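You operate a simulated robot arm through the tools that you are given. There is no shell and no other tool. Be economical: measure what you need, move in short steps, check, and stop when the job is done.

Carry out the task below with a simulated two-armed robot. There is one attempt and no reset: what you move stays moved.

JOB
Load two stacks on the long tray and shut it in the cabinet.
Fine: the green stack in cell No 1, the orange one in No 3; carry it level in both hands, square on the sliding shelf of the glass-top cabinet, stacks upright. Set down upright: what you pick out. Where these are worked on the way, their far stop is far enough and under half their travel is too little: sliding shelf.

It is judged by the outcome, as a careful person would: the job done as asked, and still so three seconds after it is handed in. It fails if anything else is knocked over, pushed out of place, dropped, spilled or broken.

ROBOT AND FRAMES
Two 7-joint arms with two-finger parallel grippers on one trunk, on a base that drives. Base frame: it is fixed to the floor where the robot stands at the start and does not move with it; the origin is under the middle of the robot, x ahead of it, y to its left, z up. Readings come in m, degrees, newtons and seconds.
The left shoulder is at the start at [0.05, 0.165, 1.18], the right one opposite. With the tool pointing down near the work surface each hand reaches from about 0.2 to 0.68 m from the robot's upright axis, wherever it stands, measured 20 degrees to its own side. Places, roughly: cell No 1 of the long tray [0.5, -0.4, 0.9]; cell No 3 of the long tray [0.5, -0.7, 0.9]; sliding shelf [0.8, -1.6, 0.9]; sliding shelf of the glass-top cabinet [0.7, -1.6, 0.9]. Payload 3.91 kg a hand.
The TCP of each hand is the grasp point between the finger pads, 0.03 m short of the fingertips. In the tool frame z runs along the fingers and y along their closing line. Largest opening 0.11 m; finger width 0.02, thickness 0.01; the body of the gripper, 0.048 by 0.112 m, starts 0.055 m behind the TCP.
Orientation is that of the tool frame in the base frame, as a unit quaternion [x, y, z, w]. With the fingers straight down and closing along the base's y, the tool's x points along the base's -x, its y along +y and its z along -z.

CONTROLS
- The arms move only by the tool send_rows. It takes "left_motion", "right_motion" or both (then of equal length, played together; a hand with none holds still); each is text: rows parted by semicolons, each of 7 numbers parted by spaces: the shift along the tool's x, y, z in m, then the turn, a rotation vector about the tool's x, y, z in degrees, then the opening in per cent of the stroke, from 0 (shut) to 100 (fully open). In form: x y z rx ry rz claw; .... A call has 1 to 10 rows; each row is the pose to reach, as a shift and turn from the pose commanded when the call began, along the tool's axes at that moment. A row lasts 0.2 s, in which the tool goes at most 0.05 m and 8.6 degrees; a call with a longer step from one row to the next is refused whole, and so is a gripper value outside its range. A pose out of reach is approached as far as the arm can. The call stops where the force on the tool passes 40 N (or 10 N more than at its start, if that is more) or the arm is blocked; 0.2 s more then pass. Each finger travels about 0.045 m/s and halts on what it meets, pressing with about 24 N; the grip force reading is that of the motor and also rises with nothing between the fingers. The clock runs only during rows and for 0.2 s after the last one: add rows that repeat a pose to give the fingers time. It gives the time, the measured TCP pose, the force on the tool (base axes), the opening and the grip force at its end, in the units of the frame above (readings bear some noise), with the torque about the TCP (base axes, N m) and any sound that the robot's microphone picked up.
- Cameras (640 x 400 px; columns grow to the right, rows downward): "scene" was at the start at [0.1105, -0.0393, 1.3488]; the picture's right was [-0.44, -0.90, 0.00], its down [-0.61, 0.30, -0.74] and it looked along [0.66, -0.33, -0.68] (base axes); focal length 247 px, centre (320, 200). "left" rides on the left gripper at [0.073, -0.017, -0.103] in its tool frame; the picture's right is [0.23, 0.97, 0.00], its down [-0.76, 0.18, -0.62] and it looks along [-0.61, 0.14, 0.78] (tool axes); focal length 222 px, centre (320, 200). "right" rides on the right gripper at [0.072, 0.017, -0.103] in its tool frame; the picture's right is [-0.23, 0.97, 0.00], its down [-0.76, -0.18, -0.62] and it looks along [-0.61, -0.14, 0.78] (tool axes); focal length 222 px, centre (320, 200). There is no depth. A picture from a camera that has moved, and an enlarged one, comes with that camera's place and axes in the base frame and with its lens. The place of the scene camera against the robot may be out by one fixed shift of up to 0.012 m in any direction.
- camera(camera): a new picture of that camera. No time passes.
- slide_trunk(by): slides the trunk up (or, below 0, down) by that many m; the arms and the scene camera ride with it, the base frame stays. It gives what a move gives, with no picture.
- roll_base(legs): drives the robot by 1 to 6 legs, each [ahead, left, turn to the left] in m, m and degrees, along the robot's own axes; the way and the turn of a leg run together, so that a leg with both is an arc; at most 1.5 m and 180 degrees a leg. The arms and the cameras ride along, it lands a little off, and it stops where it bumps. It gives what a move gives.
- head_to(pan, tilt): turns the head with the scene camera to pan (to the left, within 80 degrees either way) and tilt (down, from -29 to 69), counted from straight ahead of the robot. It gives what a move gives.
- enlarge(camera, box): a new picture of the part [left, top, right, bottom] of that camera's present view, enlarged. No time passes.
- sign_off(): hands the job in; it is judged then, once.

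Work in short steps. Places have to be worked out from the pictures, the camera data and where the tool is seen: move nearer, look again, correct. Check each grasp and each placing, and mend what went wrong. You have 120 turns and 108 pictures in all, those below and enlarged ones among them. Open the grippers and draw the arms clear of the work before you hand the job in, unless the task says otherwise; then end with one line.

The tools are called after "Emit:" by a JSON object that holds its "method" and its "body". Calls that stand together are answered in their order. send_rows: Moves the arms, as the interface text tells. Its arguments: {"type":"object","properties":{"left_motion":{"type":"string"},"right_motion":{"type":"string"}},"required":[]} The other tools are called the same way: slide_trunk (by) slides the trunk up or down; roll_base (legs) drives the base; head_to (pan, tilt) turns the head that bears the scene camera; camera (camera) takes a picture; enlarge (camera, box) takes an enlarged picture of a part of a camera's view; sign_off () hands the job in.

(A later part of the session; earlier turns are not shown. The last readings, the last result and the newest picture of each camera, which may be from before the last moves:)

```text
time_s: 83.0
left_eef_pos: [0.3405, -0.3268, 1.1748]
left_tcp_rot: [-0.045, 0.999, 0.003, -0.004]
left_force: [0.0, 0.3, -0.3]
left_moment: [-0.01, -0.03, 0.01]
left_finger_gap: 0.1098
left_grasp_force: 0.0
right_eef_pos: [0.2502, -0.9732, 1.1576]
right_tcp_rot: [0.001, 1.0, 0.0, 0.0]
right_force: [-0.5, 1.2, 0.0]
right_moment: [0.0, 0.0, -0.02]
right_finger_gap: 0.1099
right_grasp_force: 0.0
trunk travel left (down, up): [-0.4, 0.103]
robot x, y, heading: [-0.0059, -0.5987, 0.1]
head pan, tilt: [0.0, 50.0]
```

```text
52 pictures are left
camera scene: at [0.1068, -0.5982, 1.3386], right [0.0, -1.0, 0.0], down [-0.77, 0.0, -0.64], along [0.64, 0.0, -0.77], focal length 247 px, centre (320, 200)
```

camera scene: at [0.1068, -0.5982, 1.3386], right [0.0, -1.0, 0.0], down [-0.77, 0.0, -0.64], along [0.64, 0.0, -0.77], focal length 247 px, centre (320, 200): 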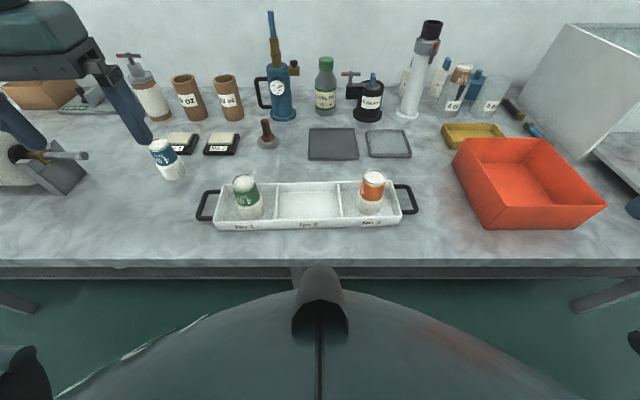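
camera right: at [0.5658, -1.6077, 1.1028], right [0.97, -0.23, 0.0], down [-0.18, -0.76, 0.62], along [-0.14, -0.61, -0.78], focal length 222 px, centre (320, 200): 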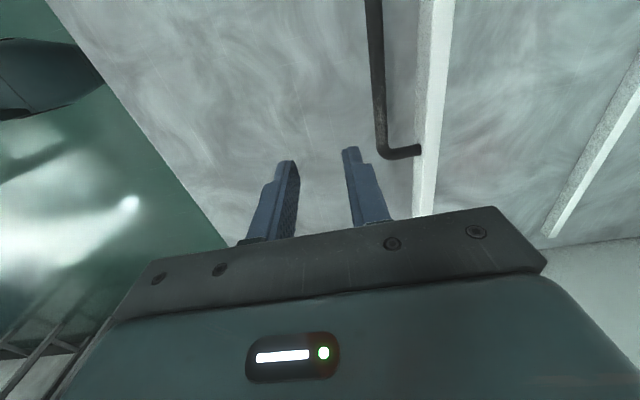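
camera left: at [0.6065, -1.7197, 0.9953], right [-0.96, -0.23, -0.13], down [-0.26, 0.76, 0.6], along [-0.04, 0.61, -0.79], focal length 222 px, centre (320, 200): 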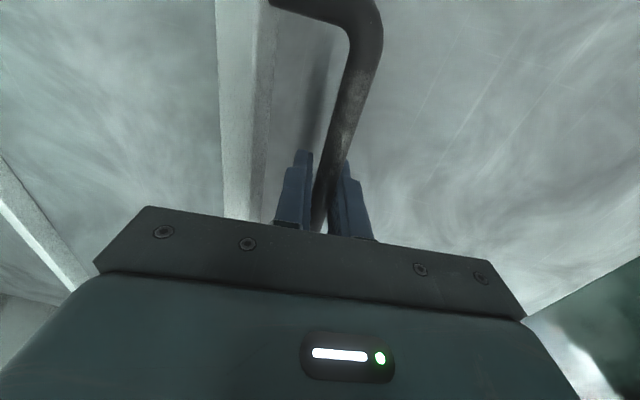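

I zoom in on the two tray handles.

Emit:
{"method": "enlarge", "body": {"camera": "scene", "box": [180, 160, 310, 240]}}

Emit:
{"method": "enlarge", "body": {"camera": "scene", "box": [310, 160, 440, 240]}}

```text
4.92 times, centred on (245, 200) of scene
camera zoom: at [0.1068, -0.5982, 1.3386], right [0.0, -1.0, 0.0], down [-0.77, 0.0, -0.64], along [0.64, 0.0, -0.77], focal length 1214 px, centre (689, 200)
```

zoom: 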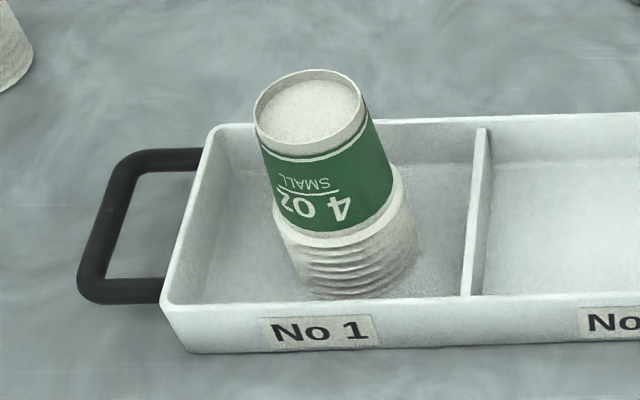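

```text
4.92 times, centred on (375, 200) of scene
camera zoom: at [0.1068, -0.5982, 1.3386], right [0.0, -1.0, 0.0], down [-0.77, 0.0, -0.64], along [0.64, 0.0, -0.77], focal length 1214 px, centre (49, 200)
```

zoom: 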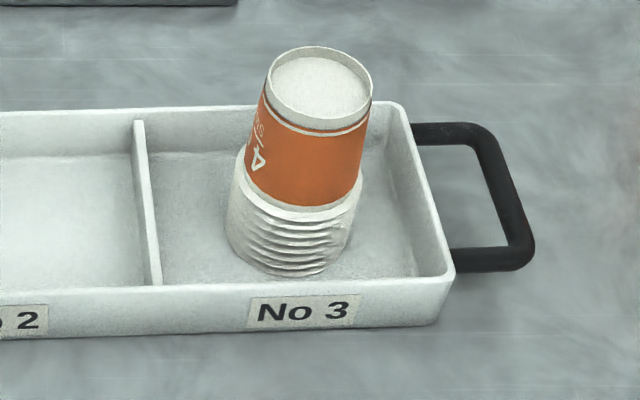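

The handle bar centres are about left (0.460,-0.318) and right (0.476,-0.820), z≈0.88, with roughly 35 mm clear inside. I move both hands above them with narrow openings.

Emit:
{"method": "send_rows", "body": {"left_motion": "-0.02 0 0.01 0 0 1 100; -0.04 0 0.02 0 0 2 80; -0.06 0 0.04 0 0 3 60; -0.08 -0.002 0.06 0 0 3 40; -0.1 -0.002 0.09 0 0 3 33; -0.12 -0.002 0.12 0 0 3 33; -0.12 -0.002 0.14 0 0 3 33; -0.12 -0.002 0.165 0 0 3 33; -0.12 -0.002 0.165 0 0 3 33", "right_motion": "0 0.04 0 0 0 -1 100; -0.01 0.08 0 0 0 -2 80; -0.03 0.12 0 0 0 -2 60; -0.06 0.15 0.01 0 0 -2 40; -0.1 0.153 0.03 0 0 -2 33; -0.14 0.153 0.05 0 0 -2 33; -0.18 0.153 0.08 0 0 -2 33; -0.21 0.153 0.115 0 0 -2 33; -0.226 0.153 0.147 0 0 -2 33"}}

Emit:
{"method": "camera", "body": {"camera": "left"}}

Emit:
{"method": "camera", "body": {"camera": "right"}}

Emit:
{"method": "camera", "body": {"camera": "scene"}}

```text
time_s: 85.0
left_eef_pos: [0.4584, -0.3179, 1.0087]
left_tcp_rot: [-0.019, 1.0, 0.003, -0.004]
left_force: [-0.3, -0.3, -0.4]
left_moment: [-0.03, 0.01, -0.04]
left_finger_gap: 0.036
left_grasp_force: 0.0
right_eef_pos: [0.4754, -0.8212, 1.0106]
right_tcp_rot: [-0.016, 1.0, 0.001, 0.0]
right_force: [0.5, -0.4, 0.7]
right_moment: [0.03, 0.0, 0.01]
right_finger_gap: 0.0363
right_grasp_force: 0.0
trunk travel left (down, up): [-0.4, 0.103]
robot x, y, heading: [-0.0029, -0.5946, 0.3]
head pan, tilt: [0.0, 50.0]
```

```text
49 pictures are left
camera left: at [0.3866, -0.3387, 1.1115], right [-0.26, 0.96, 0.01], down [0.76, 0.2, 0.62], along [0.59, 0.17, -0.79], focal length 222 px, centre (320, 200)
```

left: 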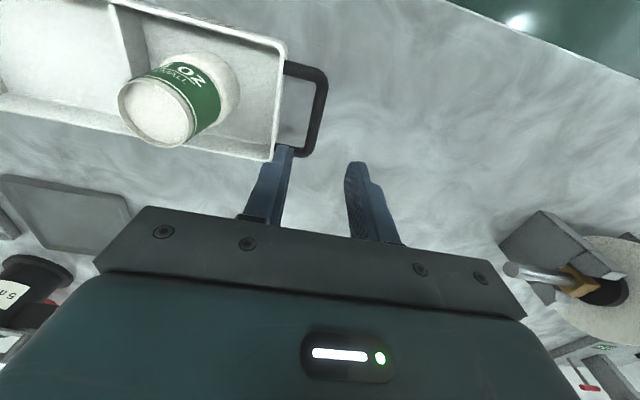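

```text
48 pictures are left
camera right: at [0.4035, -0.808, 1.1134], right [0.19, 0.98, 0.0], down [0.77, -0.15, 0.62], along [0.61, -0.12, -0.78], focal length 222 px, centre (320, 200)
```

right: 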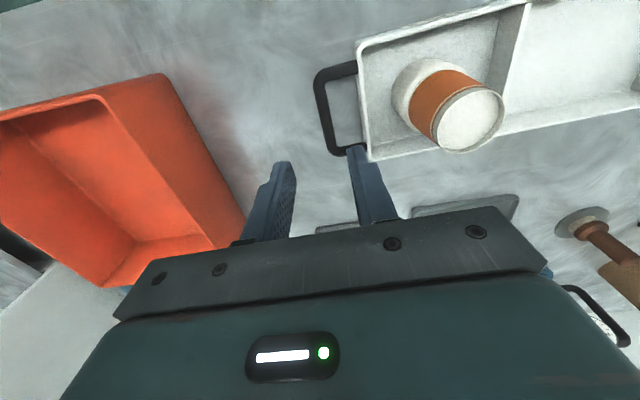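

```text
47 pictures are left
camera scene: at [0.1072, -0.5985, 1.3385], right [0.0, -1.0, 0.0], down [-0.77, 0.0, -0.64], along [0.64, 0.0, -0.77], focal length 247 px, centre (320, 200)
```

scene: 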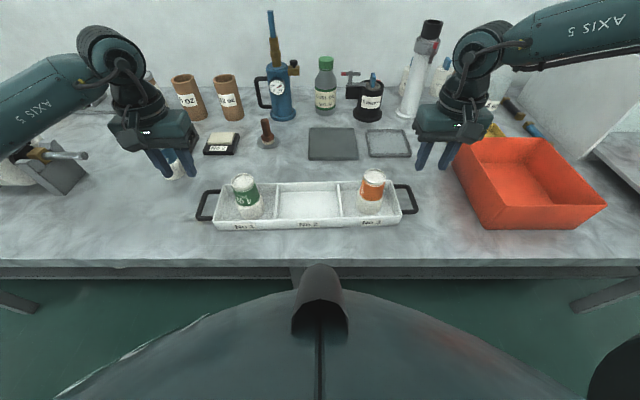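

Bars refine to left y≈-0.322 and right y≈-0.815. I correct, descend to z≈0.93, and check.

Emit:
{"method": "send_rows", "body": {"left_motion": "0 -0.003 0.04 0 0 0 33; 0 -0.0035 0.078 0 0 0 33", "right_motion": "-0.002 0.003 0.04 0 0 0 33; -0.003 0.006 0.08 0 0 0 33"}}

Emit:
{"method": "camera", "body": {"camera": "left"}}

Emit:
{"method": "camera", "body": {"camera": "right"}}

```text
time_s: 85.6
left_eef_pos: [0.4561, -0.3196, 0.9289]
left_tcp_rot: [-0.019, 1.0, 0.002, -0.004]
left_force: [0.7, -0.2, 0.0]
left_moment: [-0.02, 0.03, 0.01]
left_finger_gap: 0.0365
left_grasp_force: 0.1
right_eef_pos: [0.4772, -0.8191, 0.9306]
right_tcp_rot: [-0.018, 1.0, 0.001, 0.001]
right_force: [0.2, 0.4, -0.1]
right_moment: [0.0, 0.03, -0.01]
right_finger_gap: 0.0362
right_grasp_force: 0.2
trunk travel left (down, up): [-0.4, 0.103]
robot x, y, heading: [-0.007, -0.598, 0.1]
head pan, tilt: [0.0, 50.0]
```

```text
46 pictures are left
camera left: at [0.3851, -0.3408, 1.0318], right [-0.26, 0.96, 0.01], down [0.76, 0.2, 0.62], along [0.59, 0.17, -0.79], focal length 222 px, centre (320, 200)
```

left: 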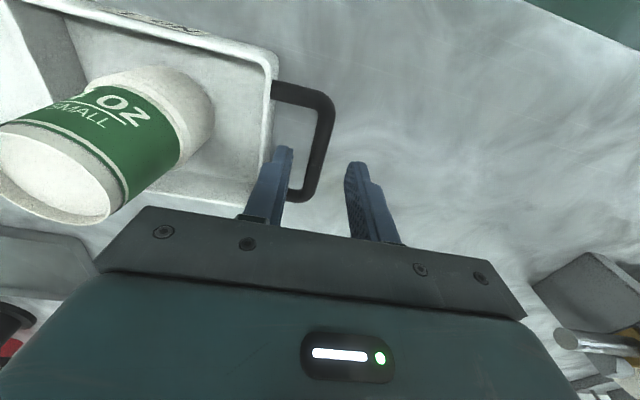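

```text
45 pictures are left
camera right: at [0.4049, -0.8042, 1.0337], right [0.19, 0.98, 0.0], down [0.77, -0.15, 0.62], along [0.61, -0.12, -0.78], focal length 222 px, centre (320, 200)
```

right: 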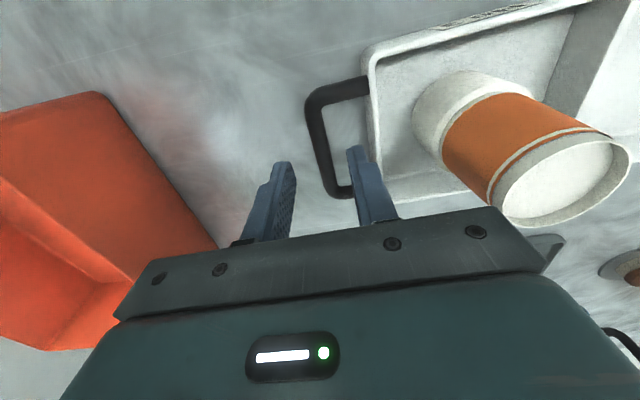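

Both bars sit between the fingers. I descend to z≈0.888 and close both hands.

Emit:
{"method": "send_rows", "body": {"left_motion": "0.001 -0.001 0.025 0 0 0 33; 0.002 -0.001 0.041 0 0 0 33; 0.002 -0.001 0.041 0 0 0 12; 0.002 -0.001 0.041 0 0 0 5; 0.002 -0.001 0.041 0 0 0 5", "right_motion": "0 0 0.025 0 0 0 33; 0 0 0.043 0 0 0 33; 0 0 0.043 0 0 0 12; 0 0 0.043 0 0 0 5; 0 0 0.043 0 0 0 5"}}

Emit:
{"method": "camera", "body": {"camera": "left"}}

Emit:
{"method": "camera", "body": {"camera": "right"}}

Emit:
{"method": "enlarge", "body": {"camera": "scene", "box": [150, 110, 470, 250]}}

```text
time_s: 86.8
left_eef_pos: [0.4534, -0.3236, 0.8885]
left_tcp_rot: [-0.017, 1.0, 0.001, -0.004]
left_force: [1.3, -19.8, -2.2]
left_moment: [-0.14, -0.07, 0.03]
left_finger_gap: 0.0154
left_grasp_force: 9.7
right_eef_pos: [0.4704, -0.8231, 0.8974]
right_tcp_rot: [-0.018, 1.0, 0.003, 0.001]
right_force: [-0.6, 19.8, -1.0]
right_moment: [0.27, 0.03, 0.03]
right_finger_gap: 0.015
right_grasp_force: 9.7
right hand out of reach, approached as far as the arm can: row 1, 2, 3, 4, 5
trunk travel left (down, up): [-0.4, 0.103]
robot x, y, heading: [-0.0083, -0.5953, -0.0]
head pan, tilt: [0.0, 50.0]
```

```text
44 pictures are left
camera left: at [0.3829, -0.3434, 0.9909], right [-0.26, 0.97, 0.0], down [0.76, 0.2, 0.62], along [0.59, 0.16, -0.79], focal length 222 px, centre (320, 200)
```

left: 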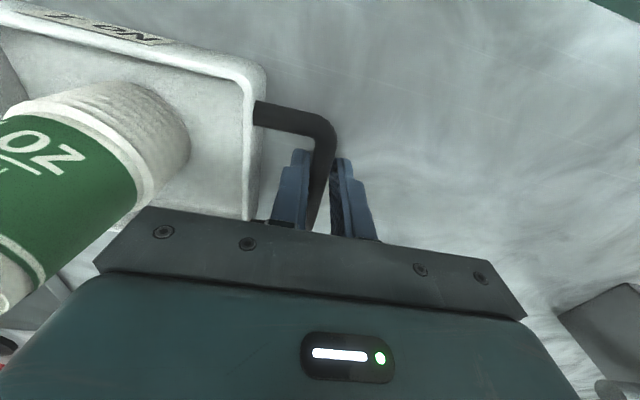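

```text
43 pictures are left
camera right: at [0.3971, -0.81, 1.001], right [0.19, 0.98, 0.01], down [0.77, -0.15, 0.62], along [0.61, -0.12, -0.78], focal length 222 px, centre (320, 200)
```

right: 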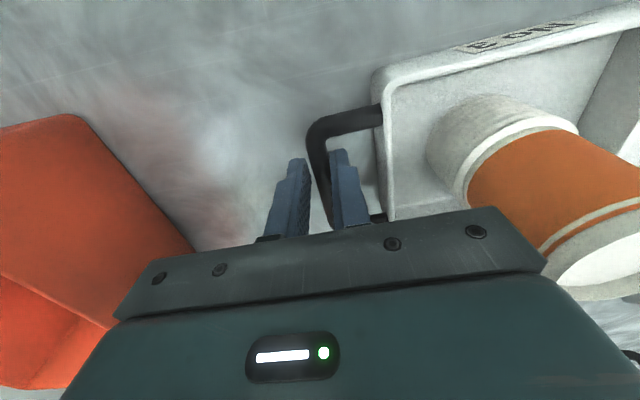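

```text
2.00 times, centred on (310, 180) of scene
camera zoom: at [0.1071, -0.5982, 1.3385], right [0.0, -1.0, 0.0], down [-0.77, 0.0, -0.64], along [0.64, 0.0, -0.77], focal length 493 px, centre (340, 240)
```

zoom: 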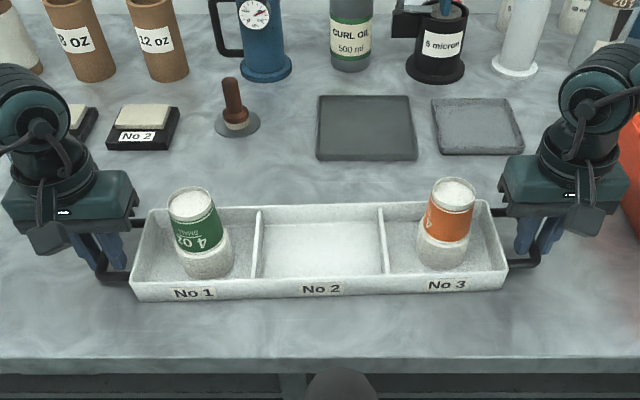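

Each inner finger has met its bar first, tensioning the tray. I ease both hands about 2 mm inward while closing fully.

Emit:
{"method": "send_rows", "body": {"left_motion": "0 -0.001 0 0 0 0 5; 0 -0.002 0 0 0 0 0; 0 -0.002 0 0 0 0 0; 0 -0.002 0 0 0 0 0", "right_motion": "0 0.001 0 0 0 0 5; 0 0.002 0 0 0 0 0; 0 0.002 0 0 0 0 0; 0 0.002 0 0 0 0 0"}}

```text
time_s: 87.8
left_eef_pos: [0.4551, -0.3247, 0.8882]
left_tcp_rot: [-0.018, 1.0, 0.0, -0.004]
left_force: [0.8, -25.4, -0.5]
left_moment: [-0.18, -0.15, 0.0]
left_finger_gap: 0.0116
left_grasp_force: 23.4
right_eef_pos: [0.4694, -0.8209, 0.8978]
right_tcp_rot: [-0.017, 1.0, 0.002, 0.002]
right_force: [-1.1, 24.1, -0.5]
right_moment: [0.42, 0.22, 0.08]
right_finger_gap: 0.0116
right_grasp_force: 24.4
trunk travel left (down, up): [-0.4, 0.103]
robot x, y, heading: [-0.0034, -0.5978, 0.2]
head pan, tilt: [0.0, 50.0]
```

Both gripped at 11.6 mm, ~24 N. I relax the residual pull with 2 mm more inward.

Emit:
{"method": "send_rows", "body": {"left_motion": "0 -0.001 0 0 0 0 0; 0 -0.0025 0 0 0 0 0; 0 -0.0025 0 0 0 0 0", "right_motion": "0 0.001 0 0 0 0 0; 0 0.0025 0 0 0 0 0; 0 0.0025 0 0 0 0 0"}}

```text
time_s: 88.6
left_eef_pos: [0.4557, -0.3257, 0.889]
left_tcp_rot: [-0.019, 1.0, 0.003, -0.004]
left_force: [0.3, -18.6, 1.0]
left_moment: [-0.15, 0.22, -0.09]
left_finger_gap: 0.0113
left_grasp_force: 24.2
right_eef_pos: [0.4693, -0.8224, 0.898]
right_tcp_rot: [-0.018, 1.0, 0.0, 0.0]
right_force: [0.2, 19.5, 0.5]
right_moment: [0.36, -0.17, -0.01]
right_finger_gap: 0.0117
right_grasp_force: 24.4
right hand out of reach, approached as far as the arm can: row 2, 3
trunk travel left (down, up): [-0.4, 0.103]
robot x, y, heading: [-0.0044, -0.5971, 0.4]
head pan, tilt: [0.0, 50.0]
```

Tension eases; the right arm is at a limit, so I use the left alone for a bit more.

Emit:
{"method": "send_rows", "body": {"left_motion": "0 -0.002 0 0 0 0 0; 0 -0.005 0 0 0 0 0; 0 -0.005 0 0 0 0 0"}}

```text
time_s: 89.4
left_eef_pos: [0.457, -0.3298, 0.8889]
left_tcp_rot: [-0.021, 1.0, 0.005, -0.004]
left_force: [-0.6, 1.7, 0.0]
left_moment: [0.04, 0.34, -0.22]
left_finger_gap: 0.0116
left_grasp_force: 24.0
right_eef_pos: [0.4679, -0.8251, 0.8977]
right_tcp_rot: [-0.017, 1.0, -0.002, 0.0]
right_force: [0.2, -1.5, -0.2]
right_moment: [0.01, -0.3, 0.02]
right_finger_gap: 0.0115
right_grasp_force: 23.7
trunk travel left (down, up): [-0.4, 0.103]
robot x, y, heading: [-0.006, -0.5971, 0.2]
head pan, tilt: [0.0, 50.0]
```

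Tension is gone. I lift with the trunk so both hands rise equally.

Emit:
{"method": "slide_trunk", "body": {"by": 0.1}}

Emit:
{"method": "camera", "body": {"camera": "scene"}}

```text
time_s: 90.7
left_eef_pos: [0.4571, -0.3278, 0.9877]
left_tcp_rot: [-0.021, 1.0, 0.005, -0.004]
left_force: [-0.9, 22.9, -2.3]
left_moment: [0.19, 0.09, -0.22]
left_finger_gap: 0.0115
left_grasp_force: 24.3
right_eef_pos: [0.4687, -0.8237, 0.9967]
right_tcp_rot: [-0.017, 1.0, -0.002, -0.001]
right_force: [1.3, -24.8, -2.4]
right_moment: [-0.41, -0.01, -0.06]
right_finger_gap: 0.0114
right_grasp_force: 24.0
trunk travel left (down, up): [-0.5, 0.003]
robot x, y, heading: [-0.007, -0.5975, -0.0]
head pan, tilt: [0.0, 50.0]
```

```text
41 pictures are left
camera scene: at [0.1074, -0.5981, 1.4384], right [0.0, -1.0, 0.0], down [-0.77, 0.0, -0.64], along [0.64, 0.0, -0.77], focal length 247 px, centre (320, 200)
```

scene: 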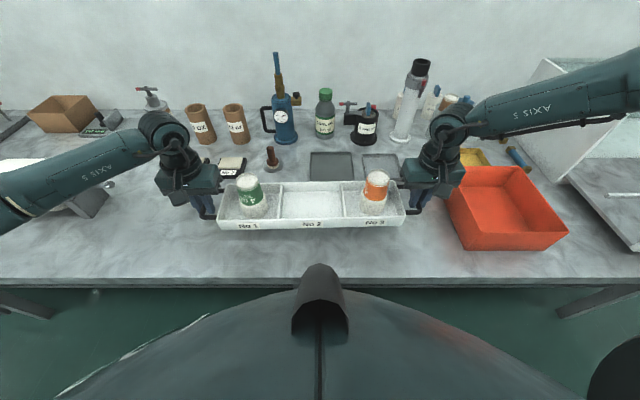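

The tray is up and level with both stacks standing. I lift another 0.10 m with both arms in step, relieving the slight squeeze.

Emit:
{"method": "send_rows", "body": {"left_motion": "0 0.002 -0.01 0 0 0 0; 0 0.004 -0.03 0 0 0 0; 0 0.004 -0.05 0 0 0 0; 0 0.004 -0.07 0 0 0 0; 0 0.004 -0.09 0 0 0 0; 0 0.004 -0.1 0 0 0 0", "right_motion": "0 0 -0.01 0 0 0 0; 0 0 -0.03 0 0 0 0; 0 0 -0.05 0 0 0 0; 0 0 -0.07 0 0 0 0; 0 0 -0.09 0 0 0 0; 0 0 -0.1 0 0 0 0"}}

Emit:
{"method": "camera", "body": {"camera": "scene"}}

```text
time_s: 92.1
left_eef_pos: [0.4583, -0.3278, 1.0881]
left_tcp_rot: [-0.02, 1.0, 0.003, -0.004]
left_force: [-2.2, 21.7, -2.4]
left_moment: [0.15, -0.07, -0.32]
left_finger_gap: 0.0116
left_grasp_force: 24.0
right_eef_pos: [0.468, -0.8234, 1.0977]
right_tcp_rot: [-0.017, 1.0, -0.001, 0.0]
right_force: [0.9, -19.9, -1.8]
right_moment: [-0.42, 0.12, -0.12]
right_finger_gap: 0.0112
right_grasp_force: 24.0
trunk travel left (down, up): [-0.5, 0.003]
robot x, y, heading: [-0.0036, -0.596, -0.1]
head pan, tilt: [0.0, 50.0]
```

```text
40 pictures are left
camera scene: at [0.1072, -0.598, 1.4385], right [0.0, -1.0, 0.0], down [-0.77, 0.0, -0.64], along [0.64, 0.0, -0.77], focal length 247 px, centre (320, 200)
```

scene: 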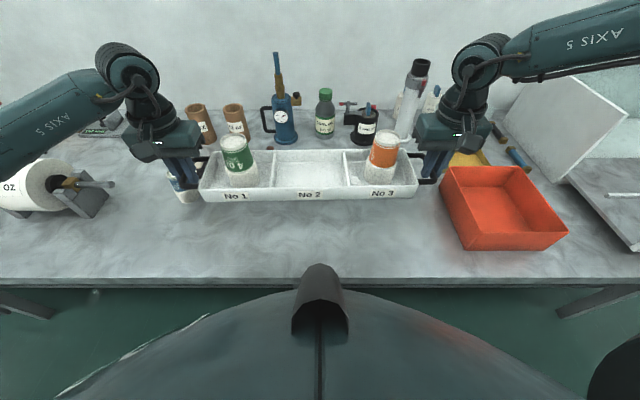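

Level, both stacks upright, and high enough to clear the bin. I roll right 1.06 m to the cabinet.

Emit:
{"method": "roll_base", "body": {"legs": [[0, -0.53, 0], [0, -0.53, 0]]}}

Emit:
{"method": "camera", "body": {"camera": "scene"}}

```text
time_s: 97.9
left_eef_pos: [0.4586, -1.381, 1.0882]
left_tcp_rot: [-0.023, 1.0, 0.004, -0.005]
left_force: [-1.0, 21.4, -2.6]
left_moment: [0.15, -0.01, -0.27]
left_finger_gap: 0.0114
left_grasp_force: 23.5
right_eef_pos: [0.4716, -1.8764, 1.0975]
right_tcp_rot: [-0.019, 1.0, -0.001, -0.001]
right_force: [1.3, -22.5, -2.0]
right_moment: [-0.39, -0.02, -0.11]
right_finger_gap: 0.0115
right_grasp_force: 23.8
trunk travel left (down, up): [-0.5, 0.003]
robot x, y, heading: [-0.0043, -1.6504, 0.3]
head pan, tilt: [0.0, 50.0]
```

```text
39 pictures are left
camera scene: at [0.1099, -1.6536, 1.4385], right [0.0, -1.0, 0.0], down [-0.77, 0.0, -0.64], along [0.64, 0.0, -0.77], focal length 247 px, centre (320, 200)
```

scene: 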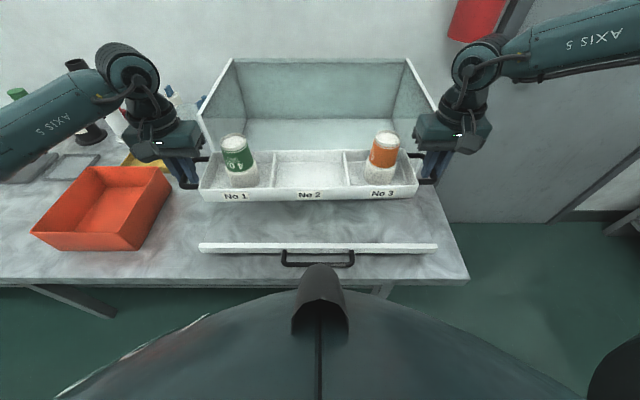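

The tray is about 15 mm left of the shelf centre (y≈-1.646) and yawed about 2°. A base turn of -2.2° fixes both.

Emit:
{"method": "roll_base", "body": {"legs": [[0, 0, -2.2]]}}

Emit:
{"method": "enlarge", "body": {"camera": "scene", "box": [170, 120, 470, 280]}}

```text
time_s: 98.7
left_eef_pos: [0.4688, -1.3985, 1.0888]
left_tcp_rot: [-0.004, 1.0, 0.004, -0.005]
left_force: [-1.2, 0.9, -2.4]
left_moment: [0.04, 0.01, -0.31]
left_finger_gap: 0.0116
left_grasp_force: 23.4
right_eef_pos: [0.4612, -1.8938, 1.0964]
right_tcp_rot: [0.0, 1.0, 0.0, 0.0]
right_force: [0.6, 0.2, -2.7]
right_moment: [-0.03, 0.05, -0.11]
right_finger_gap: 0.0115
right_grasp_force: 23.5
trunk travel left (down, up): [-0.5, 0.003]
robot x, y, heading: [-0.005, -1.6504, -1.7]
head pan, tilt: [0.0, 50.0]
```

```text
2.13 times, centred on (320, 200) of scene
camera zoom: at [0.1099, -1.6574, 1.4385], right [-0.03, -1.0, 0.0], down [-0.77, 0.03, -0.64], along [0.64, -0.02, -0.77], focal length 526 px, centre (320, 200)
```

zoom: 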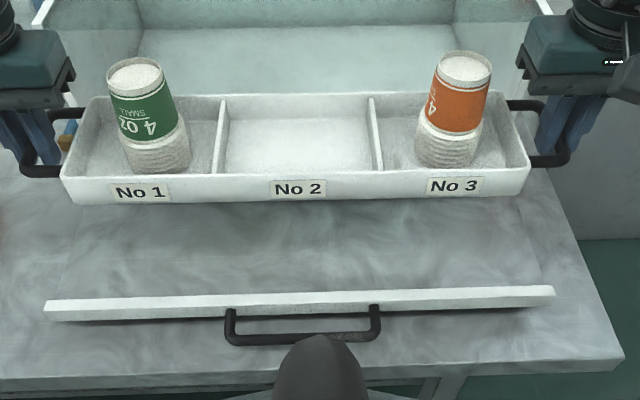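

The tray is parallel to the shelf lip and centred in y. I move it 0.038 m forward over the trough with both arms.

Emit:
{"method": "send_rows", "body": {"left_motion": "-0.01 0 0 0 0 0 0; -0.02 0 0 0 0 0 0; -0.03 0 0 0 0 0 0; -0.038 0 0 0 0 0 0; -0.038 0 0 0 0 0 0", "right_motion": "-0.01 0 0 0 0 0 0; -0.02 0 0 0 0 0 0; -0.03 0 0 0 0 0 0; -0.038 0 0 0 0 0 0; -0.038 0 0 0 0 0 0"}}

Emit:
{"method": "slide_trunk", "body": {"by": -0.12}}

Emit:
{"method": "camera", "body": {"camera": "scene"}}

Emit:
{"method": "camera", "body": {"camera": "left"}}

Emit:
{"method": "camera", "body": {"camera": "right"}}

```text
time_s: 99.8
left_eef_pos: [0.508, -1.3982, 1.088]
left_tcp_rot: [-0.003, 1.0, 0.004, -0.005]
left_force: [-1.3, -2.2, -2.2]
left_moment: [-0.01, 0.18, -0.31]
left_finger_gap: 0.0113
left_grasp_force: 23.9
right_eef_pos: [0.5009, -1.8935, 1.0957]
right_tcp_rot: [0.001, 1.0, -0.001, -0.001]
right_force: [0.2, 1.8, -2.5]
right_moment: [0.03, -0.1, -0.12]
right_finger_gap: 0.0112
right_grasp_force: 23.7
trunk travel left (down, up): [-0.5, 0.003]
robot x, y, heading: [-0.0086, -1.6561, -2.1]
head pan, tilt: [0.0, 50.0]
```

```text
time_s: 101.3
left_eef_pos: [0.5072, -1.3968, 0.9686]
left_tcp_rot: [-0.004, 1.0, 0.005, -0.006]
left_force: [-1.0, -2.7, -2.2]
left_moment: [-0.01, -0.03, -0.31]
left_finger_gap: 0.0114
left_grasp_force: 24.4
right_eef_pos: [0.5003, -1.892, 0.9776]
right_tcp_rot: [0.001, 1.0, -0.001, -0.002]
right_force: [0.7, 3.8, -1.7]
right_moment: [0.05, 0.06, -0.12]
right_finger_gap: 0.0115
right_grasp_force: 23.7
trunk travel left (down, up): [-0.38, 0.123]
robot x, y, heading: [-0.007, -1.6514, -2.0]
head pan, tilt: [0.0, 50.0]
```

```text
37 pictures are left
camera scene: at [0.1097, -1.6572, 1.3185], right [-0.03, -1.0, 0.0], down [-0.77, 0.03, -0.64], along [0.64, -0.02, -0.77], focal length 247 px, centre (320, 200)
```

scene: 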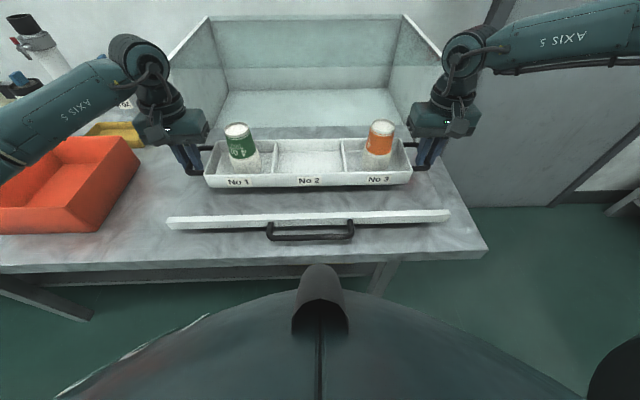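

```text
36 pictures are left
camera left: at [0.4359, -1.416, 1.0713], right [-0.23, 0.97, 0.01], down [0.77, 0.18, 0.62], along [0.6, 0.15, -0.79], focal length 222 px, centre (320, 200)
```

left: 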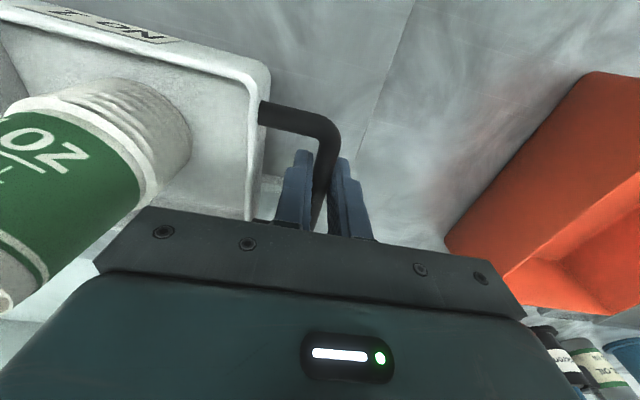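

```text
35 pictures are left
camera right: at [0.4289, -1.8771, 1.0809], right [0.23, 0.97, 0.0], down [0.76, -0.18, 0.62], along [0.61, -0.14, -0.78], focal length 222 px, centre (320, 200)
```

right: 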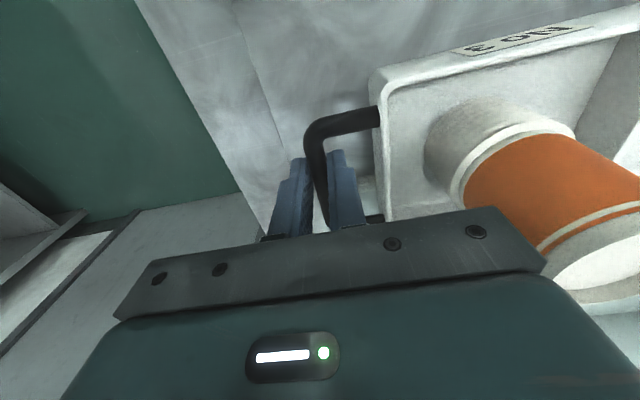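

The shelf's back bar may be close to the tray's rear edge, so I check with close-ups.

Emit:
{"method": "enlarge", "body": {"camera": "left", "box": [200, 120, 400, 240]}}

Emit:
{"method": "enlarge", "body": {"camera": "scene", "box": [160, 90, 460, 250]}}

```text
3.20 times, centred on (300, 180) of left
camera zoom: at [0.4359, -1.416, 1.0713], right [-0.23, 0.97, 0.01], down [0.77, 0.18, 0.62], along [0.6, 0.15, -0.79], focal length 711 px, centre (384, 264)
```

zoom: 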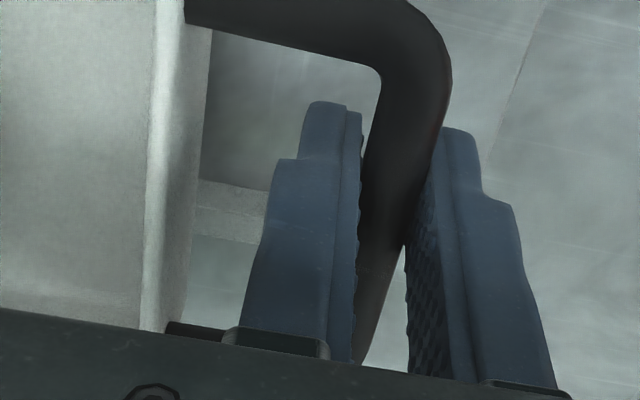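

```text
2.13 times, centred on (310, 170) of scene
camera zoom: at [0.1097, -1.6572, 1.3185], right [-0.03, -1.0, 0.0], down [-0.77, 0.03, -0.64], along [0.64, -0.02, -0.77], focal length 526 px, centre (341, 264)
```

zoom: 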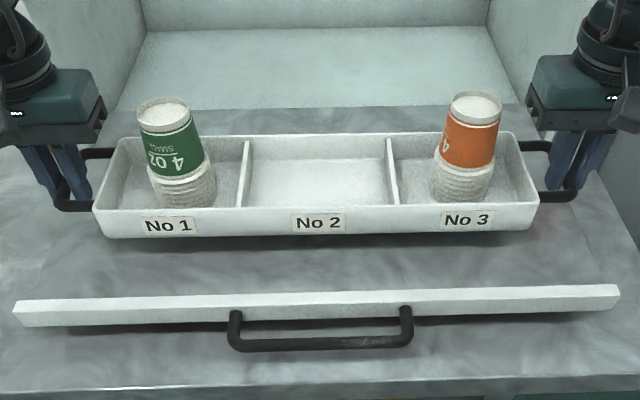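

The left camera shows the back bar's near face at x≈0.557 and the scene puts the lip's inner face at ≈0.41, so the trough centre is ≈0.484. I bring the tray back 0.024 m.

Emit:
{"method": "send_rows", "body": {"left_motion": "0.01 0 0 0 0 0 0; 0.02 0 0 0 0 0 0; 0.024 0 0 0 0 0 0; 0.024 0 0 0 0 0 0", "right_motion": "0.01 0 0 0 0 0 0; 0.02 0 0 0 0 0 0; 0.024 0 0 0 0 0 0; 0.024 0 0 0 0 0 0"}}

Emit:
{"method": "slide_trunk", "body": {"by": -0.025}}

Emit:
{"method": "camera", "body": {"camera": "left"}}

Emit:
{"method": "enlarge", "body": {"camera": "scene", "box": [160, 90, 460, 250]}}

```text
time_s: 102.3
left_eef_pos: [0.4842, -1.3971, 0.968]
left_tcp_rot: [-0.003, 1.0, 0.005, -0.005]
left_force: [-0.7, -1.9, -1.9]
left_moment: [-0.04, -0.09, -0.27]
left_finger_gap: 0.0117
left_grasp_force: 24.4
right_eef_pos: [0.478, -1.8936, 0.9777]
right_tcp_rot: [0.0, 1.0, -0.001, -0.001]
right_force: [0.7, 1.4, -2.0]
right_moment: [-0.01, 0.13, -0.11]
right_finger_gap: 0.0115
right_grasp_force: 23.9
trunk travel left (down, up): [-0.38, 0.123]
robot x, y, heading: [-0.0024, -1.6507, -2.0]
head pan, tilt: [0.0, 50.0]
```

```text
time_s: 103.1
left_eef_pos: [0.4845, -1.3972, 0.9438]
left_tcp_rot: [-0.003, 1.0, 0.005, -0.006]
left_force: [-0.1, 2.1, -1.9]
left_moment: [0.03, 0.04, -0.24]
left_finger_gap: 0.0115
left_grasp_force: 23.8
right_eef_pos: [0.4777, -1.892, 0.9531]
right_tcp_rot: [0.0, 1.0, -0.002, 0.0]
right_force: [0.7, -0.8, -2.3]
right_moment: [0.01, -0.05, -0.12]
right_finger_gap: 0.0115
right_grasp_force: 24.5
trunk travel left (down, up): [-0.355, 0.148]
robot x, y, heading: [0.0012, -1.6536, -2.1]
head pan, tilt: [0.0, 50.0]
```

```text
32 pictures are left
camera left: at [0.412, -1.4161, 1.0464], right [-0.23, 0.97, 0.01], down [0.77, 0.18, 0.62], along [0.6, 0.15, -0.79], focal length 222 px, centre (320, 200)
```

left: 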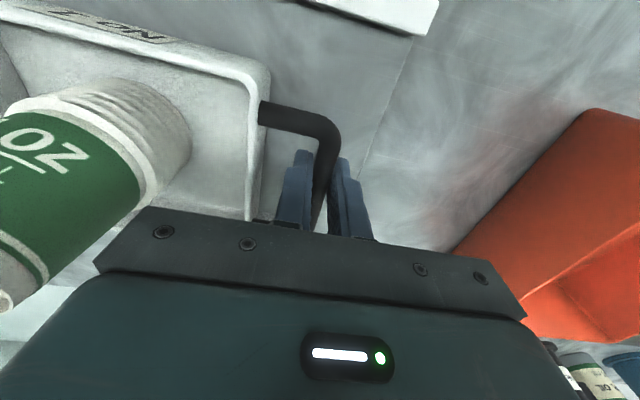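

```text
2.13 times, centred on (310, 170) of scene
camera zoom: at [0.1096, -1.6572, 1.2935], right [-0.03, -1.0, 0.0], down [-0.77, 0.03, -0.64], along [0.64, -0.02, -0.77], focal length 526 px, centre (341, 264)
```

zoom: 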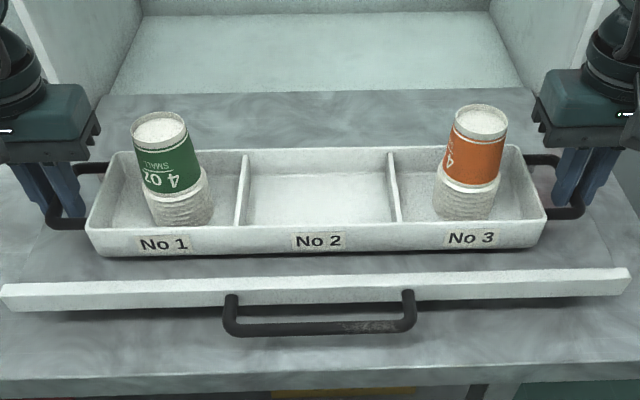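

The tray clears the lip and bar by about 2–3 cm each. I lower by the trunk in small steps, watching forces.

Emit:
{"method": "slide_trunk", "body": {"by": -0.02}}

Emit:
{"method": "slide_trunk", "body": {"by": -0.005}}

```text
time_s: 103.7
left_eef_pos: [0.4829, -1.3968, 0.928]
left_tcp_rot: [-0.004, 1.0, 0.004, -0.001]
left_force: [2.1, 6.4, 23.6]
left_moment: [0.02, 0.02, -0.51]
left_finger_gap: 0.0122
left_grasp_force: 24.3
right_eef_pos: [0.4768, -1.8925, 0.9359]
right_tcp_rot: [0.002, 1.0, -0.001, 0.004]
right_force: [3.1, -6.7, 24.7]
right_moment: [-0.07, -0.1, -0.51]
right_finger_gap: 0.012
right_grasp_force: 23.7
trunk travel left (down, up): [-0.335, 0.168]
robot x, y, heading: [-0.0042, -1.6521, -2.3]
head pan, tilt: [0.0, 50.0]
```

```text
time_s: 104.2
left_eef_pos: [0.4844, -1.3965, 0.9255]
left_tcp_rot: [-0.004, 1.0, 0.002, 0.001]
left_force: [2.7, 0.6, 13.9]
left_moment: [-0.19, 0.61, -0.29]
left_finger_gap: 0.0117
left_grasp_force: 24.0
right_eef_pos: [0.4788, -1.8927, 0.9332]
right_tcp_rot: [0.002, 1.0, -0.001, 0.004]
right_force: [-0.8, -3.9, 13.8]
right_moment: [-0.02, 0.57, 0.0]
right_finger_gap: 0.0118
right_grasp_force: 24.1
trunk travel left (down, up): [-0.331, 0.172]
robot x, y, heading: [-0.0027, -1.6498, -1.9]
head pan, tilt: [0.0, 50.0]
stopped: the force on the tool passed its limit (the readings are from after the stop); the commanded pose is now the measured one
```

Landed with equal load on both hands, at about z 0.887. I check before releasing.

Emit:
{"method": "enlarge", "body": {"camera": "scene", "box": [160, 90, 460, 250]}}

Emit:
{"method": "camera", "body": {"camera": "right"}}

```text
2.13 times, centred on (310, 170) of scene
camera zoom: at [0.1084, -1.6574, 1.2696], right [-0.03, -1.0, 0.0], down [-0.76, 0.03, -0.64], along [0.64, -0.02, -0.77], focal length 526 px, centre (341, 264)
```

zoom: 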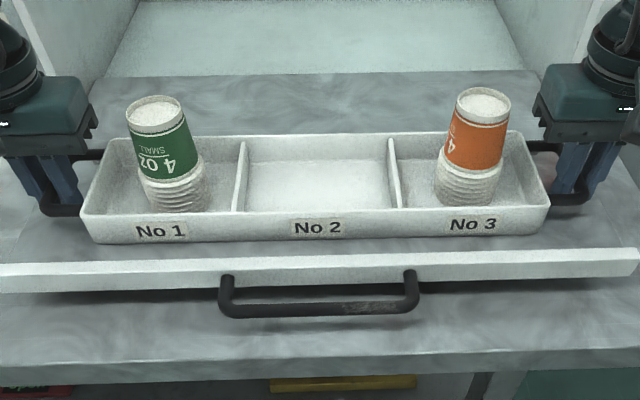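

```text
29 pictures are left
camera right: at [0.4061, -1.8769, 1.0356], right [0.23, 0.97, 0.0], down [0.75, -0.18, 0.63], along [0.61, -0.14, -0.78], focal length 222 px, centre (320, 200)
```

right: 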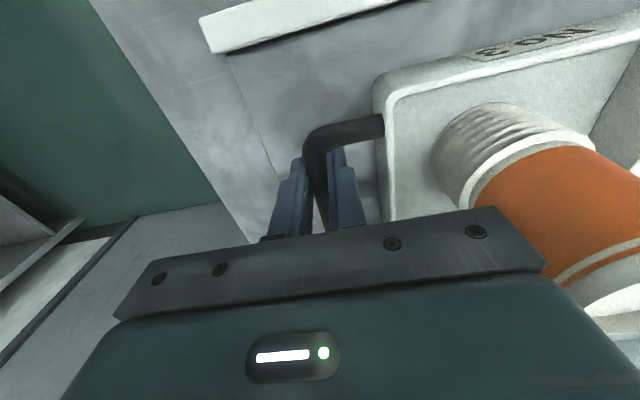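

I check the tray's base from the left hand for any gap or bar contact.

Emit:
{"method": "enlarge", "body": {"camera": "left", "box": [180, 40, 420, 240]}}

Emit:
{"method": "enlarge", "body": {"camera": "scene", "box": [170, 130, 320, 230]}}

```text
2.00 times, centred on (300, 140) of left
camera zoom: at [0.4121, -1.4156, 1.028], right [-0.24, 0.97, 0.0], down [0.76, 0.18, 0.63], along [0.61, 0.15, -0.78], focal length 444 px, centre (360, 320)
```

zoom: 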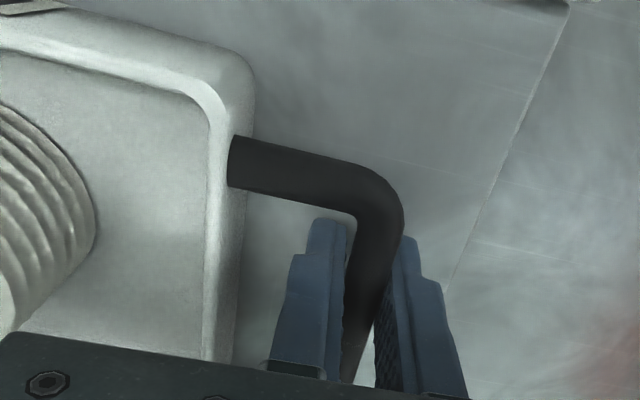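

```text
4.00 times, centred on (245, 180) of scene
camera zoom: at [0.1084, -1.6574, 1.2696], right [-0.03, -1.0, 0.0], down [-0.76, 0.03, -0.64], along [0.64, -0.02, -0.77], focal length 987 px, centre (620, 280)
```

zoom: 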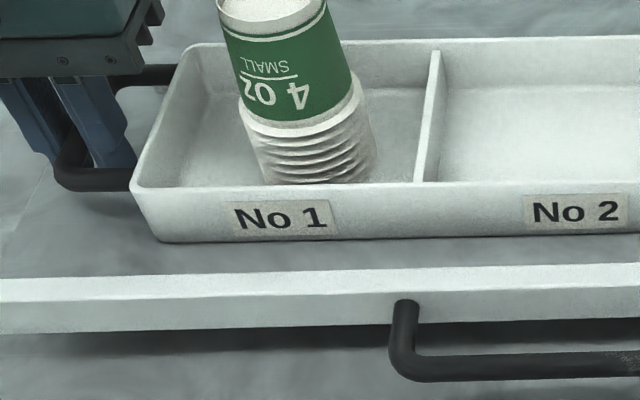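

The tray sits flat on the shelf. I open both hands modestly and rise straight up.

Emit:
{"method": "send_rows", "body": {"left_motion": "0 0 0 0 0 0 15; 0 0 0 0 0 0 30; 0 0 0 0 0 0 33; 0 0 0 0 0 0 33; 0 0 -0.03 0 0 0 33; 0 0 -0.07 0 0 0 33; 0 0 -0.11 0 0 0 33; 0 0 -0.15 0 0 0 33; 0 0 -0.19 0 0 0 33", "right_motion": "0 0 0 0 0 0 15; 0 0 0 0 0 0 30; 0 0 0 0 0 0 33; 0 0 0 0 0 0 33; 0 0 -0.03 0 0 0 33; 0 0 -0.07 0 0 0 33; 0 0 -0.11 0 0 0 33; 0 0 -0.15 0 0 0 33; 0 0 -0.19 0 0 0 33"}}

Emit:
{"method": "camera", "body": {"camera": "scene"}}

Emit:
{"method": "camera", "body": {"camera": "left"}}

```text
time_s: 106.2
left_eef_pos: [0.4835, -1.3971, 1.1157]
left_tcp_rot: [-0.005, 1.0, 0.003, -0.001]
left_force: [-0.7, -0.1, -0.6]
left_moment: [-0.01, -0.03, 0.0]
left_finger_gap: 0.0364
left_grasp_force: 0.0
right_eef_pos: [0.4765, -1.8949, 1.1214]
right_tcp_rot: [0.001, 1.0, -0.002, 0.002]
right_force: [-0.1, -0.3, -0.2]
right_moment: [-0.02, -0.01, 0.02]
right_finger_gap: 0.0364
right_grasp_force: 0.1
trunk travel left (down, up): [-0.331, 0.172]
robot x, y, heading: [-0.0061, -1.6517, -1.8]
head pan, tilt: [0.0, 50.0]
```

```text
26 pictures are left
camera scene: at [0.109, -1.6574, 1.27], right [-0.03, -1.0, 0.0], down [-0.77, 0.03, -0.64], along [0.64, -0.02, -0.77], focal length 247 px, centre (320, 200)
```

scene: 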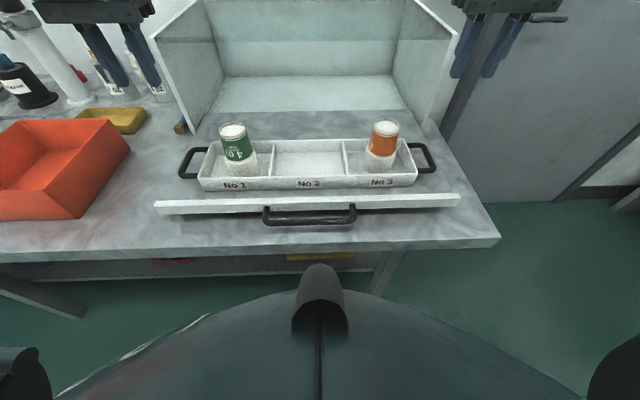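

```text
25 pictures are left
camera left: at [0.4111, -1.416, 1.2172], right [-0.24, 0.97, 0.01], down [0.76, 0.18, 0.62], along [0.6, 0.15, -0.78], focal length 222 px, centre (320, 200)
```

left: 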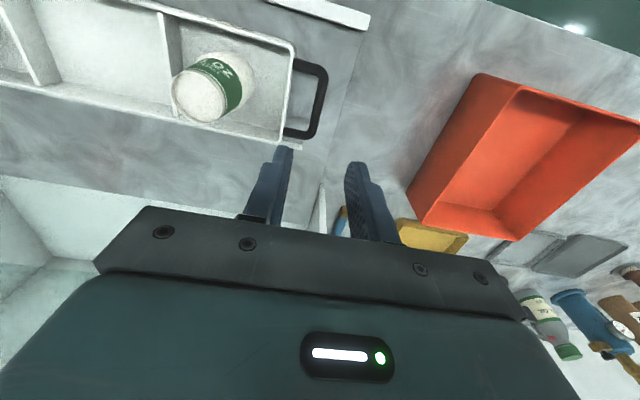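

Tray and stacks are well placed. Next I retract both hands, bringing the left, closed, in front of the shelf handle to push it shut.

Emit:
{"method": "send_rows", "body": {"left_motion": "0.045 0 0 0 0 0 20; 0.09 0 0 0 0 0 0; 0.13 -0.02 0 0 0 0 0; 0.155 -0.06 0 0 0 0 0; 0.165 -0.105 0 0 0 0 0; 0.165 -0.15 0 0 0 0 0; 0.165 -0.195 0 0 0 0 0; 0.165 -0.235 0 0 0 0 0; 0.165 -0.248 0 0 0 0 0", "right_motion": "0.045 0 0 0 0 0 50; 0.09 0 0 0 0 0 100; 0.13 -0.02 0 0 0 0 100; 0.155 -0.06 0 0 0 0 100; 0.175 -0.1 0 0 0 0 100; 0.19 -0.12 0 0 0 0 100; 0.2 -0.13 0 0 0 0 100; 0.2 -0.13 0 0 0 0 100; 0.2 -0.13 0 0 0 0 100"}}

Emit:
{"method": "camera", "body": {"camera": "scene"}}

Emit:
{"method": "camera", "body": {"camera": "left"}}

```text
time_s: 108.2
left_eef_pos: [0.3208, -1.6472, 1.1133]
left_tcp_rot: [-0.004, 1.0, 0.003, -0.002]
left_force: [-0.3, 0.4, -0.2]
left_moment: [-0.02, 0.01, 0.06]
left_finger_gap: 0.0002
left_grasp_force: 24.1
right_eef_pos: [0.2778, -2.0217, 1.1191]
right_tcp_rot: [0.0, 1.0, 0.0, 0.003]
right_force: [0.2, -0.6, 0.6]
right_moment: [-0.04, 0.01, 0.01]
right_finger_gap: 0.11
right_grasp_force: 0.0
trunk travel left (down, up): [-0.331, 0.172]
robot x, y, heading: [-0.0049, -1.6496, -1.8]
head pan, tilt: [0.0, 50.0]
```

```text
24 pictures are left
camera scene: at [0.1096, -1.6572, 1.27], right [-0.03, -1.0, 0.0], down [-0.77, 0.03, -0.64], along [0.64, -0.02, -0.77], focal length 247 px, centre (320, 200)
```

scene: 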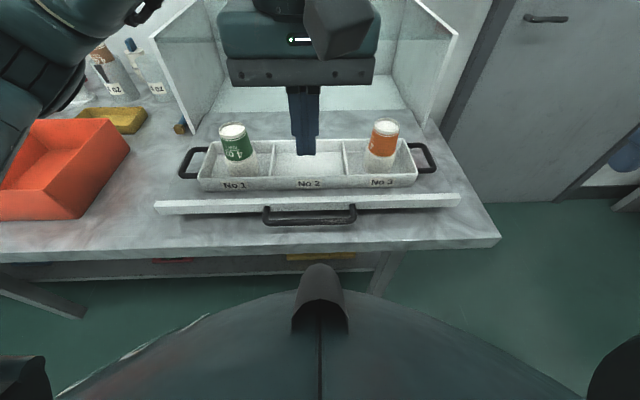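

```text
23 pictures are left
camera left: at [0.2489, -1.6657, 1.2147], right [-0.24, 0.97, 0.01], down [0.76, 0.18, 0.62], along [0.6, 0.15, -0.78], focal length 222 px, centre (320, 200)
```

left: 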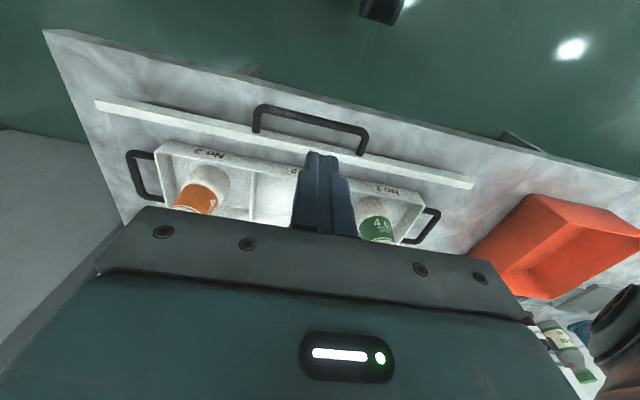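

The handle bar is at x≈0.353 and the closed fingers at x≈0.321 in front of it. I lower to z≈0.892.

Emit:
{"method": "send_rows", "body": {"left_motion": "0.004 0 0.045 0 0 0 0; 0.004 0 0.09 0 0 0 0; 0.004 0 0.135 0 0 0 0; 0.004 0 0.18 0 0 0 0; 0.004 0 0.212 0 0 0 0"}}

Emit:
{"method": "camera", "body": {"camera": "left"}}

```text
time_s: 109.4
left_eef_pos: [0.3185, -1.6447, 0.8993]
left_tcp_rot: [-0.004, 1.0, 0.003, -0.001]
left_force: [-0.7, 0.2, 0.3]
left_moment: [0.04, -0.01, -0.01]
left_finger_gap: 0.0
left_grasp_force: 24.2
right_eef_pos: [0.277, -2.0214, 1.1194]
right_tcp_rot: [0.0, 1.0, -0.001, 0.004]
right_force: [-0.2, -0.4, 0.2]
right_moment: [0.01, -0.03, -0.02]
right_finger_gap: 0.11
right_grasp_force: 0.1
trunk travel left (down, up): [-0.331, 0.172]
robot x, y, heading: [-0.0009, -1.6533, -2.0]
head pan, tilt: [0.0, 50.0]
```

```text
22 pictures are left
camera left: at [0.246, -1.6629, 1.0015], right [-0.23, 0.97, 0.01], down [0.76, 0.18, 0.62], along [0.6, 0.15, -0.78], focal length 222 px, centre (320, 200)
```

left: 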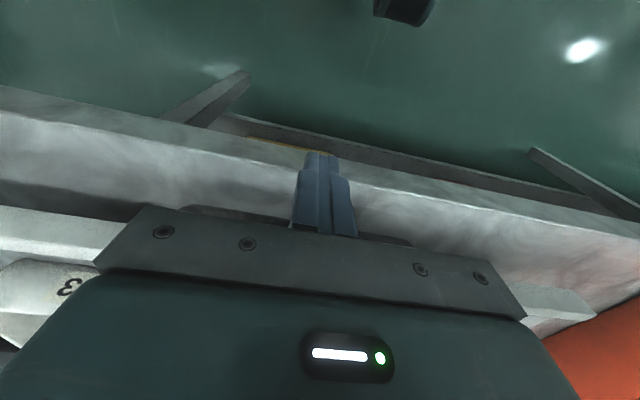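

In position. I push gently forward, 0.015 m per row.

Emit:
{"method": "send_rows", "body": {"left_motion": "-0.012 0 0 0 0 0 0; -0.024 0 0 0 0 0 0; -0.034 0 0 0 0 0 0; -0.046 0 0 0 0 0 0; -0.06 0 0 0 0 0 0; -0.075 0 0 0 0 0 0; -0.09 0 0 0 0 0 0; -0.105 0 0 0 0 0 0; -0.115 0 0 0 0 0 0; -0.12 0 0 0 0 0 0"}}

Emit:
{"method": "camera", "body": {"camera": "scene"}}

```text
time_s: 111.6
left_eef_pos: [0.4382, -1.6441, 0.9006]
left_tcp_rot: [-0.004, 1.0, 0.003, 0.0]
left_force: [-1.1, 0.6, 0.9]
left_moment: [-0.02, -0.02, -0.03]
left_finger_gap: 0.0002
left_grasp_force: 24.3
right_eef_pos: [0.2773, -2.0214, 1.1192]
right_tcp_rot: [0.0, 1.0, 0.0, 0.002]
right_force: [-1.1, 0.2, 0.3]
right_moment: [0.0, -0.02, 0.02]
right_finger_gap: 0.1099
right_grasp_force: 0.1
trunk travel left (down, up): [-0.331, 0.172]
robot x, y, heading: [-0.0047, -1.6495, -2.1]
head pan, tilt: [0.0, 50.0]
```

```text
21 pictures are left
camera scene: at [0.1094, -1.6571, 1.2701], right [-0.03, -1.0, 0.0], down [-0.77, 0.03, -0.64], along [0.64, -0.02, -0.77], focal length 247 px, centre (320, 200)
```

scene: 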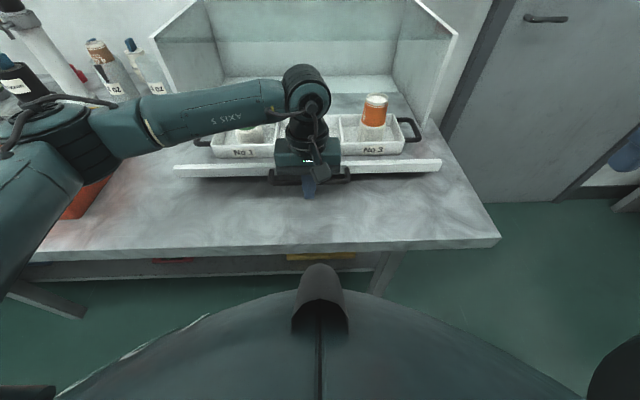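

Shelf and tray move in smoothly. I continue.

Emit:
{"method": "send_rows", "body": {"left_motion": "-0.01 0 0 0 0 0 0; -0.022 0 0 0 0 0 0; -0.035 0 0 0 0 0 0; -0.05 0 0 0 0 0 0; -0.065 0 0 0 0 0 0; -0.08 0 0 0 0 0 0; -0.092 0 0 0 0 0 0; -0.1 0 0 0 0 0 0"}}

Emit:
{"method": "camera", "body": {"camera": "scene"}}

```text
time_s: 113.4
left_eef_pos: [0.5369, -1.6433, 0.8989]
left_tcp_rot: [-0.003, 1.0, 0.002, 0.0]
left_force: [-0.4, -0.4, 0.9]
left_moment: [-0.01, 0.02, -0.01]
left_finger_gap: 0.0003
left_grasp_force: 23.8
right_eef_pos: [0.2774, -2.0205, 1.1186]
right_tcp_rot: [-0.001, 1.0, -0.001, 0.003]
right_force: [0.3, 0.5, 0.1]
right_moment: [0.0, -0.01, -0.03]
right_finger_gap: 0.1099
right_grasp_force: 0.0
trunk travel left (down, up): [-0.331, 0.172]
robot x, y, heading: [-0.0026, -1.6517, -2.0]
head pan, tilt: [0.0, 50.0]
```

```text
20 pictures are left
camera scene: at [0.1095, -1.6572, 1.27], right [-0.03, -1.0, 0.0], down [-0.77, 0.03, -0.64], along [0.64, -0.02, -0.77], focal length 247 px, centre (320, 200)
```

scene: 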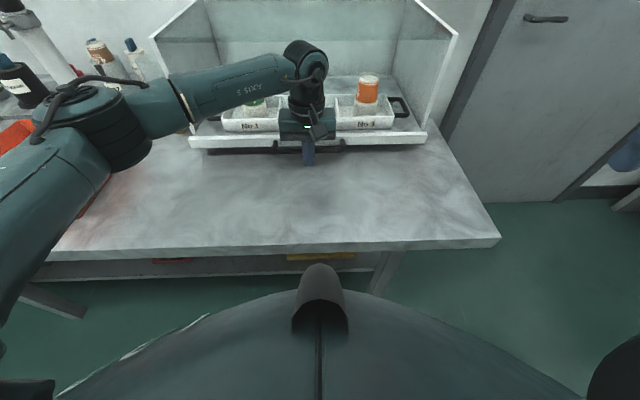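

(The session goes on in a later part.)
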